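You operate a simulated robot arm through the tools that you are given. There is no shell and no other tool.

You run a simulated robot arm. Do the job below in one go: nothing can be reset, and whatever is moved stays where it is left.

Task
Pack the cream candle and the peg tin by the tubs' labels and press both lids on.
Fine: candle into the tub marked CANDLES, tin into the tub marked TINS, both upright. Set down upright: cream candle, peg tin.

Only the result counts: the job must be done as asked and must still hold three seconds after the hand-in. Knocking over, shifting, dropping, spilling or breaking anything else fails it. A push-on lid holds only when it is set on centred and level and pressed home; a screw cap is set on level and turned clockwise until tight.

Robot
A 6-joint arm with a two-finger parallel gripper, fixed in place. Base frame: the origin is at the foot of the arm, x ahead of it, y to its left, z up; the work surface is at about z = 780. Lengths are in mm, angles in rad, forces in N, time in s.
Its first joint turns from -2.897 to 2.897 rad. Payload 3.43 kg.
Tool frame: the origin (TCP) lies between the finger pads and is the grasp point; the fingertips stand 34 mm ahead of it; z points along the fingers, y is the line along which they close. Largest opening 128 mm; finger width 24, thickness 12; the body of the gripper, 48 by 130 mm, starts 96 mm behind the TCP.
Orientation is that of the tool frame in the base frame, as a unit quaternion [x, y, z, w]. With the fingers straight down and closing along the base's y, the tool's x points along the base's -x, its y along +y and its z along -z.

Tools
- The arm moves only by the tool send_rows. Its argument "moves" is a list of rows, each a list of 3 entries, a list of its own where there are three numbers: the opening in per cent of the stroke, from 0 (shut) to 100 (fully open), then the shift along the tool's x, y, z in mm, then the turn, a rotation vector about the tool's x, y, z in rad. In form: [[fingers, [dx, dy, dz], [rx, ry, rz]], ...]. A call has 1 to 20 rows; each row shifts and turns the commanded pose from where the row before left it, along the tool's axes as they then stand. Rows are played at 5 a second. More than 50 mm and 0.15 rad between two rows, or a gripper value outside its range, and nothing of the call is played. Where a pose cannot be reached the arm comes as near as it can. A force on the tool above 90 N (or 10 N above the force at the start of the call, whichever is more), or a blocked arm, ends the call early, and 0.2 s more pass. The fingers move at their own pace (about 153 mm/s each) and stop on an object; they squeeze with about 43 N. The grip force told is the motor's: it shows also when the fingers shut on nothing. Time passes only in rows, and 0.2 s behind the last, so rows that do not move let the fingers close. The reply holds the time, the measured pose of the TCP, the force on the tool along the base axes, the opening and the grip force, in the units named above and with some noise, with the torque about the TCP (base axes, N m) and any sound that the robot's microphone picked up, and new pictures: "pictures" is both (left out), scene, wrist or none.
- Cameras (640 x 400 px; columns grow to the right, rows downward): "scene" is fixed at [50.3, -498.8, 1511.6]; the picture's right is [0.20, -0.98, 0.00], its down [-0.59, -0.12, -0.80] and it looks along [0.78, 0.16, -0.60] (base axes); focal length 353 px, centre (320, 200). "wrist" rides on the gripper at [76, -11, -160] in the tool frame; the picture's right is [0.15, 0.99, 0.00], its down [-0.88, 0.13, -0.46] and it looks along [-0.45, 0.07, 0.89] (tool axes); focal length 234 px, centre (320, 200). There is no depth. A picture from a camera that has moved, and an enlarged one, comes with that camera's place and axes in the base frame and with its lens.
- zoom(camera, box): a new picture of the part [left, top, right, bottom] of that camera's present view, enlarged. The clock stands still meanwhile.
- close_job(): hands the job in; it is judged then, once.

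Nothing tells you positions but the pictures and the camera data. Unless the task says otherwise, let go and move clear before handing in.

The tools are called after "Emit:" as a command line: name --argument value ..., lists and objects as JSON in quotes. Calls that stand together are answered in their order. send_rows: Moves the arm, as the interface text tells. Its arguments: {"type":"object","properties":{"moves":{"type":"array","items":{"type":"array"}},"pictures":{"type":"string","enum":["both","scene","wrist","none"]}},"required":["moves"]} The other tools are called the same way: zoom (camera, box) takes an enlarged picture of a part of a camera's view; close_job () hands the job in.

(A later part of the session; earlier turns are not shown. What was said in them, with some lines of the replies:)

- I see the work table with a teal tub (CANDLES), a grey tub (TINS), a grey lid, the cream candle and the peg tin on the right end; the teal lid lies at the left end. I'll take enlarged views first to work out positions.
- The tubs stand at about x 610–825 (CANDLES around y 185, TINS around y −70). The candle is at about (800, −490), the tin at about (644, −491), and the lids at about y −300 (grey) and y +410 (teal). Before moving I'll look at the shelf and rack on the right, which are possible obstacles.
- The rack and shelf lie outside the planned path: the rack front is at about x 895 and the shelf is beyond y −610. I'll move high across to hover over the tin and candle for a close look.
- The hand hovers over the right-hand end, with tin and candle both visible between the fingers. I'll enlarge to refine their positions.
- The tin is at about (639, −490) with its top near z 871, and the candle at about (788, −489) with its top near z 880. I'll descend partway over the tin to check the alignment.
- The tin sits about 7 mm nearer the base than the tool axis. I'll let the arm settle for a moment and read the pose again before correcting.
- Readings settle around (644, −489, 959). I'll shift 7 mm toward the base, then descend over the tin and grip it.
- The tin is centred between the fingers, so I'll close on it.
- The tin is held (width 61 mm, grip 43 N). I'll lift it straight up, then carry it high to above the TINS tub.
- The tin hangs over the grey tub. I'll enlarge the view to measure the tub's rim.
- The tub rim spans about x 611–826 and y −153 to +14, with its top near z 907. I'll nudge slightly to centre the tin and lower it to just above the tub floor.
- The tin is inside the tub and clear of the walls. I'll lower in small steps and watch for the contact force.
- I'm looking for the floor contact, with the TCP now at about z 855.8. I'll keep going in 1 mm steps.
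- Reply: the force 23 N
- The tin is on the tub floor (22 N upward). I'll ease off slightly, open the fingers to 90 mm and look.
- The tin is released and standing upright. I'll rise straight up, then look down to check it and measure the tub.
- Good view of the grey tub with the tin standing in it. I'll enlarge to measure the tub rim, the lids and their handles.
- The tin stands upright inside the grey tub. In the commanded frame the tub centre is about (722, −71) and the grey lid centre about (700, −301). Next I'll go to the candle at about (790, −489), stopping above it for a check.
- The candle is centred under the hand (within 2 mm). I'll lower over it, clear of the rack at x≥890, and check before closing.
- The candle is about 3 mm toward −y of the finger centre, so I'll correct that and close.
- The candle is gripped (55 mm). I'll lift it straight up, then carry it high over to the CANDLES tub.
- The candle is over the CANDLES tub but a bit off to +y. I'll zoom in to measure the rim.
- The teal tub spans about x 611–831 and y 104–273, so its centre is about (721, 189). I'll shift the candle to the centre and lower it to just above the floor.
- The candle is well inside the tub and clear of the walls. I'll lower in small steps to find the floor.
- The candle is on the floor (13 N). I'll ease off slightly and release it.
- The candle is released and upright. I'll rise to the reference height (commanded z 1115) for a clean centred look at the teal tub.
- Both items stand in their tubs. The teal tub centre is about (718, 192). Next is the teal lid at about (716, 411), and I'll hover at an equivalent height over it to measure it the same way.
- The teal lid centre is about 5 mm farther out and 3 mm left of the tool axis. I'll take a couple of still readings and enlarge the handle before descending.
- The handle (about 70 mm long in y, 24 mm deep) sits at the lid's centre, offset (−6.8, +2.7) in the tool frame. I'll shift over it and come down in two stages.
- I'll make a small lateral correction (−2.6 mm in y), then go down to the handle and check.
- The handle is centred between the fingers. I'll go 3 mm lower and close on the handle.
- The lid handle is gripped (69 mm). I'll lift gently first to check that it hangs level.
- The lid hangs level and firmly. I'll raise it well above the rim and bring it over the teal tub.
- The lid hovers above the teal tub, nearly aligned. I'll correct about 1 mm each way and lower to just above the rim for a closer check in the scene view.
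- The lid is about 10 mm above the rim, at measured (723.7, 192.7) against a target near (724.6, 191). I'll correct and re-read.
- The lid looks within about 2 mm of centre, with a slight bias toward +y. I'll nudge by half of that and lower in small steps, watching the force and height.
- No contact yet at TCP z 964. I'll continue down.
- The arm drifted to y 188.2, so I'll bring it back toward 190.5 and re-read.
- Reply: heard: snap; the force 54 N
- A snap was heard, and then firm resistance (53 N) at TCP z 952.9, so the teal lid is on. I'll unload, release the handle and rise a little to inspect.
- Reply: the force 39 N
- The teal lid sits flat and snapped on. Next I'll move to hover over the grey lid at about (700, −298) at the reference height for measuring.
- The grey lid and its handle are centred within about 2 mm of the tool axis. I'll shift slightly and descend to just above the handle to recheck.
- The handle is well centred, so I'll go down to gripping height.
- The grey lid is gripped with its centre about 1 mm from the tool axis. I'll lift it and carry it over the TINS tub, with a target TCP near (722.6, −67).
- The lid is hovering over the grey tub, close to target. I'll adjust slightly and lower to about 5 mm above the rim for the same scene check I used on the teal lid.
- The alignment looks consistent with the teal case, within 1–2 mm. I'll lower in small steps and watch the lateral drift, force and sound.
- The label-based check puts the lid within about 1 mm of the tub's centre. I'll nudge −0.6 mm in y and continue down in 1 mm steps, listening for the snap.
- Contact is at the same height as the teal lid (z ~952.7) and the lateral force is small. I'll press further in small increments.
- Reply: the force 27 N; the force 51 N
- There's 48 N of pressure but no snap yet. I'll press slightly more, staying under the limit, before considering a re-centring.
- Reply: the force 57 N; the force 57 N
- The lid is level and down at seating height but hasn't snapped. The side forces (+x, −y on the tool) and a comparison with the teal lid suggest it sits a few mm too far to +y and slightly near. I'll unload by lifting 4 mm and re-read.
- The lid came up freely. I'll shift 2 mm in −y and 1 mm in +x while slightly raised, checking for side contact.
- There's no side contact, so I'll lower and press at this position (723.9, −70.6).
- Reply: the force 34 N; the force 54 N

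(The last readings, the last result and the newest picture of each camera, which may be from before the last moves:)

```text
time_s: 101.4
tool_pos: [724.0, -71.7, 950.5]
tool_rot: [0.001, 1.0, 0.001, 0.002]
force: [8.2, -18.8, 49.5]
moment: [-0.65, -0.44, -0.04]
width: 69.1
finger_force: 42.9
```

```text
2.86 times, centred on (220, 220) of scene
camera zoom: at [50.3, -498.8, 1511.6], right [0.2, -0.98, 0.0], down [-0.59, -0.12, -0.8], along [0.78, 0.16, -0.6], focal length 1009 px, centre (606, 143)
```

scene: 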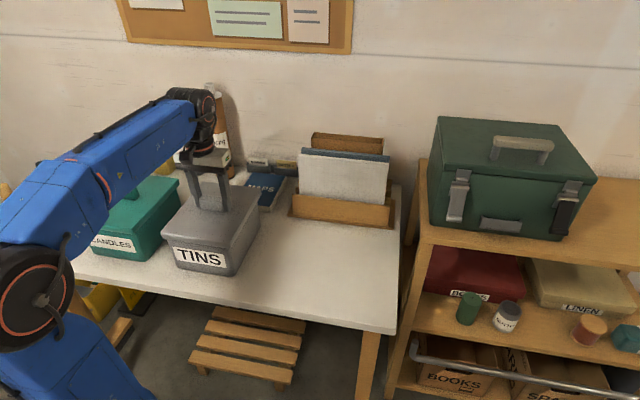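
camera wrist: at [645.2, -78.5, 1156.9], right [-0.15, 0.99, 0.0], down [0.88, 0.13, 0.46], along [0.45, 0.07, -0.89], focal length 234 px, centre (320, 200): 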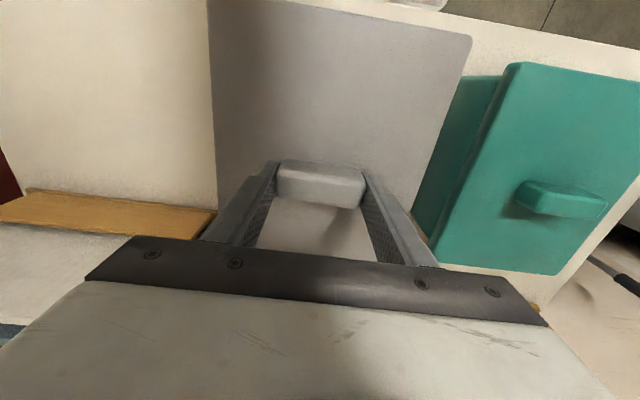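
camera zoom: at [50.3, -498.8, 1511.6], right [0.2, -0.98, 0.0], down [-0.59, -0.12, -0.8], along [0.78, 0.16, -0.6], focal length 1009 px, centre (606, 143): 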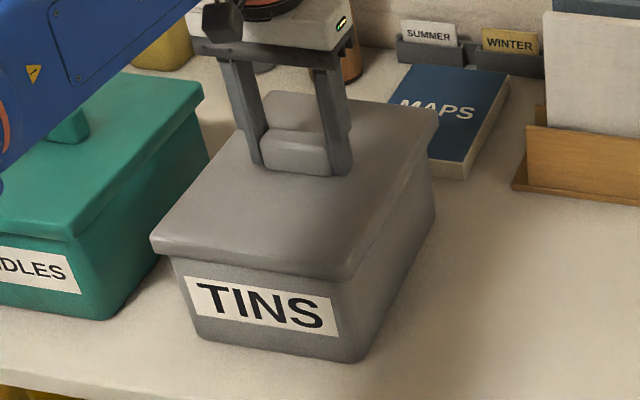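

There's no snap here, and the first contact came on the near side (lid too far +x), so my shift overshot in that direction. I'll lift a few mm and try nearer to the base at x ≈ 721.5, y ≈ −68.

Emit:
send_rows --moves '[[40, [0, 0, -2], [0, 0, 0]], [40, [0, 0, -2], [0, 0, 0]], [40, [0, 0, -2], [0, 0, 0]], [40, [1.4, 1.2, 0], [0, 0, 0]], [40, [1.2, 1.2, 0], [0, 0, 0]], [40, [0, 0, 0], [0, 0, 0]]]' --pictures "none"

Emit:
send_rows --moves '[[40, [0, 0, 0], [0, 0, 0]]]' --pictures "none"

Emit:
send_rows --moves '[[40, [0, 0, 0], [0, 0, 0]]]' --pictures "none"

```text
time_s: 102.8
tool_pos: [720.8, -69.6, 955.3]
tool_rot: [-0.001, 1.0, 0.0, 0.0]
force: [0.9, -0.3, -1.7]
moment: [0.02, -0.03, -0.03]
width: 68.9
finger_force: 42.7
```

```text
time_s: 103.2
tool_pos: [722.2, -69.1, 955.5]
tool_rot: [0.0, 1.0, 0.0, 0.0]
force: [0.6, 0.1, -0.4]
moment: [-0.09, 0.03, -0.03]
width: 69.2
finger_force: 43.2
```

```text
time_s: 103.6
tool_pos: [721.7, -68.7, 954.8]
tool_rot: [0.0, 1.0, 0.0, 0.0]
force: [-0.2, 0.3, -0.2]
moment: [-0.01, -0.02, 0.01]
width: 68.9
finger_force: 42.8
```

Emit:
zoom --camera "wrist" --box '[190, 0, 480, 250]'

Emit:
send_rows --moves '[[40, [0, 0, 1.5], [0, 0, 0]], [40, [0, 0, 1], [0, 0, 0]], [40, [0, 0, 0], [0, 0, 0]]]' --pictures "none"

Emit:
send_rows --moves '[[40, [0, 0, 1], [0, 0, 0]], [40, [0, 0, 0.6], [0, 0, 0]], [40, [0, 0, 0], [0, 0, 0]]]' --pictures "none"

```text
1.60 times, centred on (335, 125) of wrist
camera zoom: at [645.7, -80.4, 1114.2], right [-0.15, 0.99, 0.0], down [0.88, 0.13, 0.46], along [0.45, 0.07, -0.89], focal length 375 px, centre (296, 320)
```

zoom: 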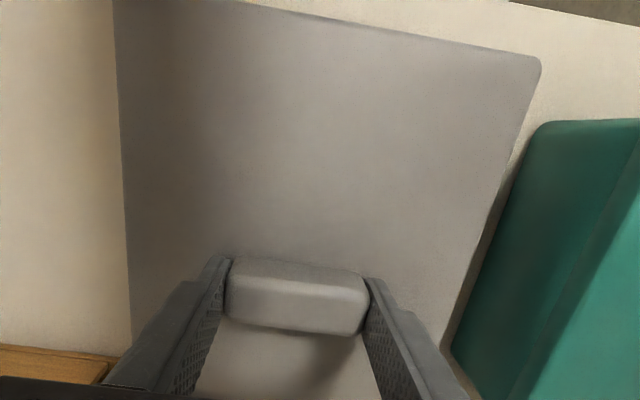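

```text
time_s: 104.4
tool_pos: [721.4, -68.9, 951.6]
tool_rot: [-0.001, 1.0, 0.0, 0.0]
force: [-0.1, 0.2, -1.5]
moment: [-0.01, 0.02, -0.03]
width: 69.2
finger_force: 42.9
```

```text
time_s: 105.2
tool_pos: [720.5, -68.7, 950.0]
tool_rot: [0.001, 1.0, 0.0, 0.0]
force: [-3.5, -5.3, 3.3]
moment: [-0.15, 0.53, 0.31]
width: 69.0
finger_force: 42.9
heard: snap
```

The snap came at (720.5, −68.7). I'll press a little more to make sure the lid is fully home.

Emit:
send_rows --moves '[[40, [0, 0, 0.8], [0, 0, 0]], [40, [0, 0, 0.7], [0, 0, 0]], [40, [0, 0, 0], [0, 0, 0]]]' --pictures "scene"

Emit:
zoom --camera "scene" --box '[150, 150, 290, 290]'

Emit:
zoom --camera "scene" --box '[170, 215, 250, 265]'

```text
time_s: 106.0
tool_pos: [720.8, -70.0, 950.8]
tool_rot: [0.001, 1.0, 0.0, 0.002]
force: [-0.2, -13.3, 33.2]
moment: [-0.51, 0.02, -0.04]
width: 69.4
finger_force: 43.2
```

scene: 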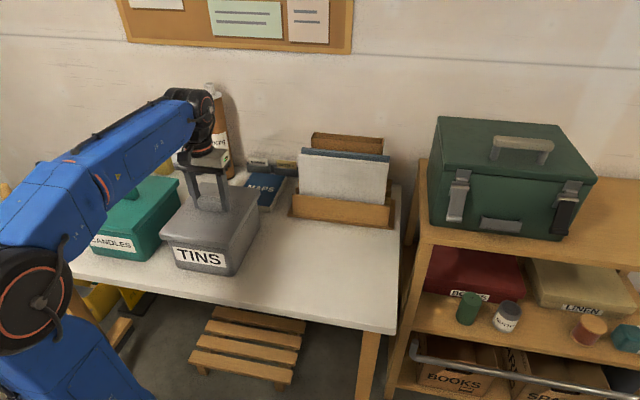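

```text
2.86 times, centred on (220, 220) of scene
camera zoom: at [50.3, -498.8, 1511.6], right [0.2, -0.98, 0.0], down [-0.59, -0.12, -0.8], along [0.78, 0.16, -0.6], focal length 1009 px, centre (606, 143)
```

zoom: 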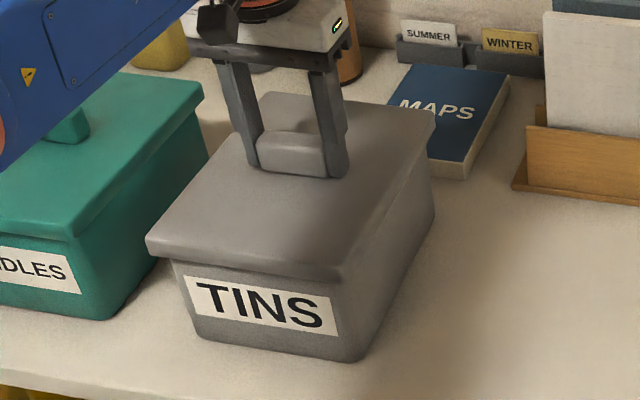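

```text
8.00 times, centred on (210, 240) of scene
camera zoom: at [50.3, -498.8, 1511.6], right [0.2, -0.98, 0.0], down [-0.59, -0.12, -0.8], along [0.78, 0.16, -0.6], focal length 2824 px, centre (1200, -120)
```

zoom: 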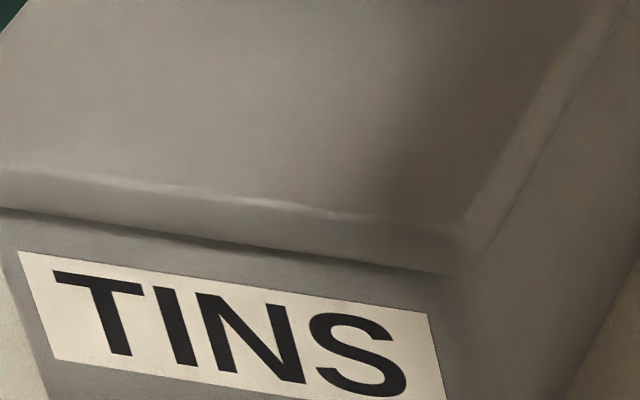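

The lid is level and home at 33 N. I'll unload, release the handle and retreat upward.

Emit:
send_rows --moves '[[40, [0, 0, -1], [0, 0, 0]], [40, [0, 0, -0.6], [0, 0, 0]], [40, [0, 0, 0], [0, 0, 0]]]' --pictures "none"

Emit:
send_rows --moves '[[60, [0, 0, 0], [0, 0, 0]], [80, [0, 0, 0], [0, 0, 0]], [80, [0, 0, 0], [0, 0, 0]]]' --pictures "wrist"

```text
time_s: 106.8
tool_pos: [720.4, -68.7, 950.3]
tool_rot: [0.0, 1.0, 0.001, 0.001]
force: [4.2, -10.6, 28.4]
moment: [-0.32, -0.37, -0.11]
width: 68.8
finger_force: 43.2
```

```text
time_s: 107.6
tool_pos: [719.7, -68.0, 949.9]
tool_rot: [0.0, 1.0, 0.001, 0.0]
force: [-5.7, 13.7, 21.7]
moment: [-0.05, 0.18, 0.14]
width: 97.0
finger_force: 0.1
camera wrist: at [644.5, -79.0, 1109.5], right [-0.15, 0.99, 0.0], down [0.88, 0.13, 0.46], along [0.45, 0.07, -0.89], focal length 234 px, centre (320, 200)
```

wrist: 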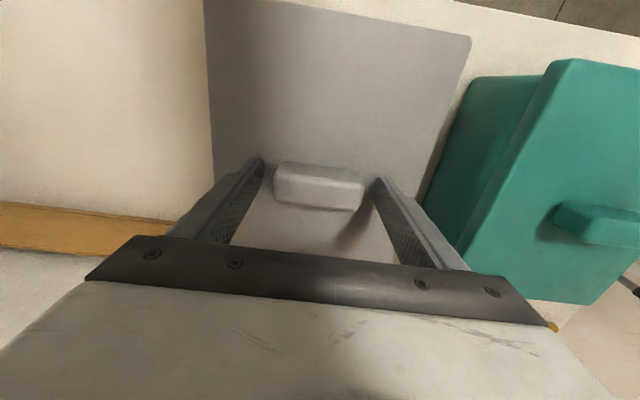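

The fingertips are touching the lid's top, so I'll rise gently.

Emit:
send_rows --moves '[[80, [0, 0, -2], [0, 0, 0]], [80, [0, 0, -3], [0, 0, 0]], [80, [0, 0, -10], [0, 0, 0]], [80, [0, 0, -30], [0, 0, 0]], [80, [0, 0, -45], [0, 0, 0]], [80, [0, 0, -45], [0, 0, 0]], [80, [0, 0, -35], [0, 0, 0]], [80, [0, 0, 0], [0, 0, 0]]]'

Emit:
zoom --camera "scene" --box '[60, 140, 290, 290]'

Emit:
zoom --camera "wrist" --box '[220, 30, 640, 250]'

```text
time_s: 109.4
tool_pos: [723.2, -69.7, 1120.8]
tool_rot: [0.0, 1.0, 0.0, 0.0]
force: [0.1, 0.0, -0.5]
moment: [0.02, 0.02, 0.01]
width: 102.3
finger_force: 0.1
camera wrist: at [647.6, -80.5, 1280.1], right [-0.15, 0.99, 0.0], down [0.88, 0.13, 0.46], along [0.45, 0.07, -0.89], focal length 234 px, centre (320, 200)
```

scene: 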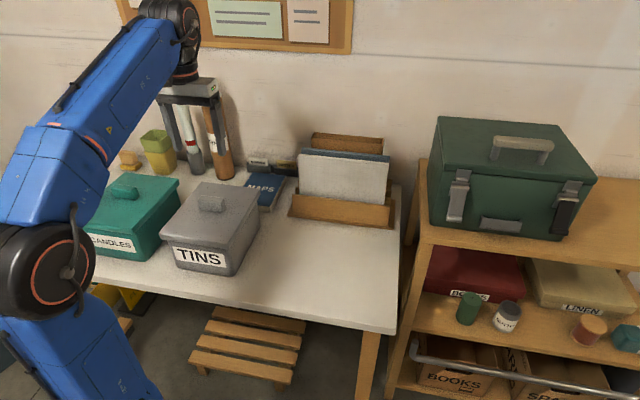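
wrist: 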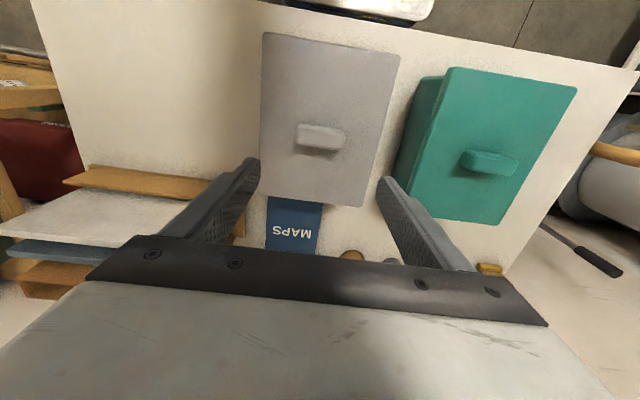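

```text
2.67 times, centred on (175, 215) of scene
camera zoom: at [50.3, -498.8, 1511.6], right [0.2, -0.98, 0.0], down [-0.59, -0.12, -0.8], along [0.78, 0.16, -0.6], focal length 942 px, centre (707, 160)
```

zoom: 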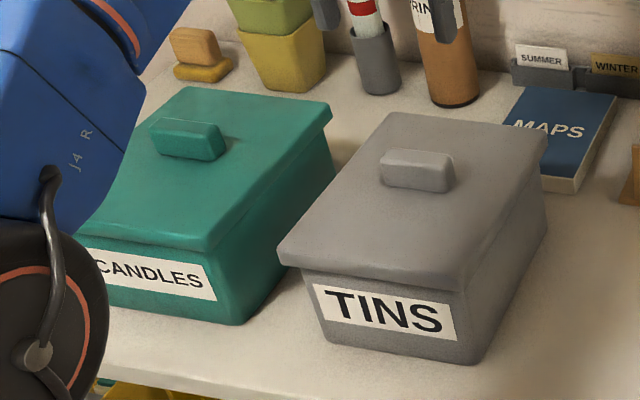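

```text
1.52 times, centred on (430, 140) of wrist
camera zoom: at [647.6, -80.5, 1280.1], right [-0.15, 0.99, 0.0], down [0.88, 0.13, 0.46], along [0.45, 0.07, -0.89], focal length 357 px, centre (152, 291)
```

zoom: 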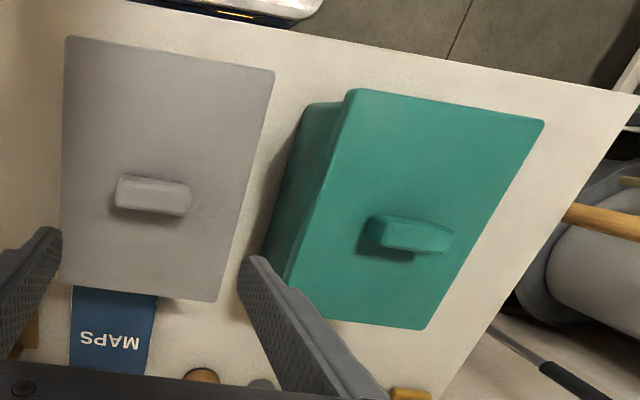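

Both lids are on, level and snapped. The tin and candle were set down upright inside, and nothing else has moved. I'll wait briefly with the hand clear and take a final look.

Emit:
send_rows --moves '[[80, [10, 0, -20], [0, 0, 0]], [80, [10, 0, -20], [0, 0, 0]], [80, [0, 0, 0], [0, 0, 0]], [80, [0, 0, 0], [0, 0, 0]], [80, [0, 0, 0], [0, 0, 0]], [80, [0, 0, 0], [0, 0, 0]]]'

Emit:
zoom --camera "scene" --box '[60, 140, 290, 290]'

```text
time_s: 110.8
tool_pos: [703.3, -69.9, 1161.0]
tool_rot: [0.0, 1.0, 0.0, 0.0]
force: [1.1, 0.1, -0.5]
moment: [-0.01, 0.01, 0.0]
width: 102.5
finger_force: 0.1
camera wrist: at [627.1, -80.4, 1319.8], right [-0.15, 0.99, 0.0], down [0.88, 0.13, 0.46], along [0.45, 0.07, -0.89], focal length 234 px, centre (320, 200)
```

scene: 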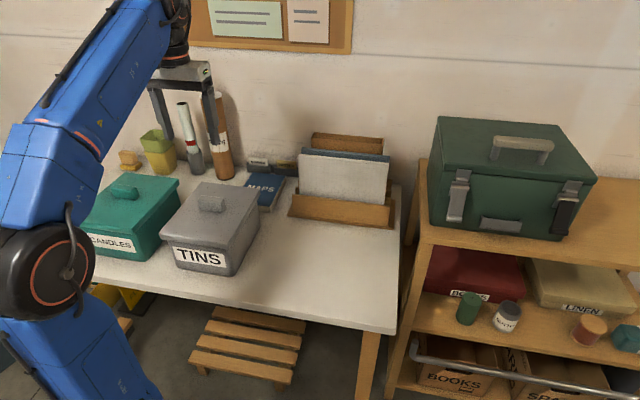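
wrist: 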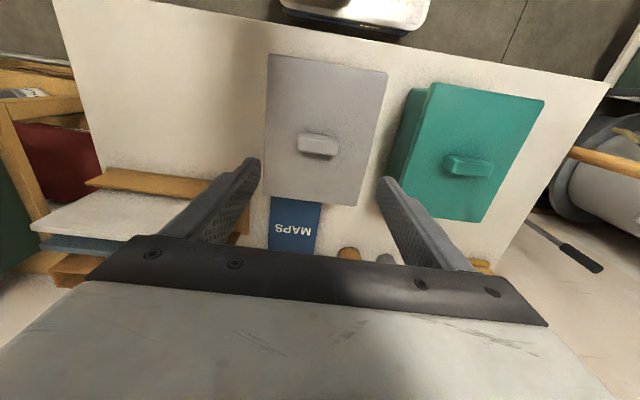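

```text
2.67 times, centred on (175, 215) of scene
camera zoom: at [50.3, -498.8, 1511.6], right [0.2, -0.98, 0.0], down [-0.59, -0.12, -0.8], along [0.78, 0.16, -0.6], focal length 942 px, centre (707, 160)
```

zoom: 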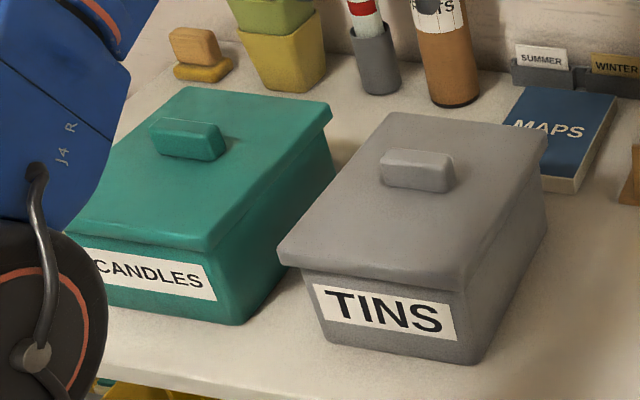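

Both tubs are closed with level lids, the hand is clear, and the scene is unchanged between the last two views. I'm handing the job in.

Emit:
close_job

```text
The job is handed in.
```

The job is handed in. The cream candle is in the CANDLES tub and the peg tin is in the TINS tub. Both were standing upright when I let go, and I haven't seen them since the lids went on.

- **CANDLES lid:** it snapped on at the first try, and I pressed it to about 53 N afterwards.
- **TINS lid:** it took three tries. The first two, pressed to about 50 N, didn't catch because the lid was a few millimetres off centre. It snapped after I re-centred it, and I then pressed it to about 33 N. As the fingers opened they rubbed the lid's top, but the lid still looked level and in place afterwards.

In the last pictures both lids look level. I saw nothing else on the table moved, and the hand is clear above the tubs.
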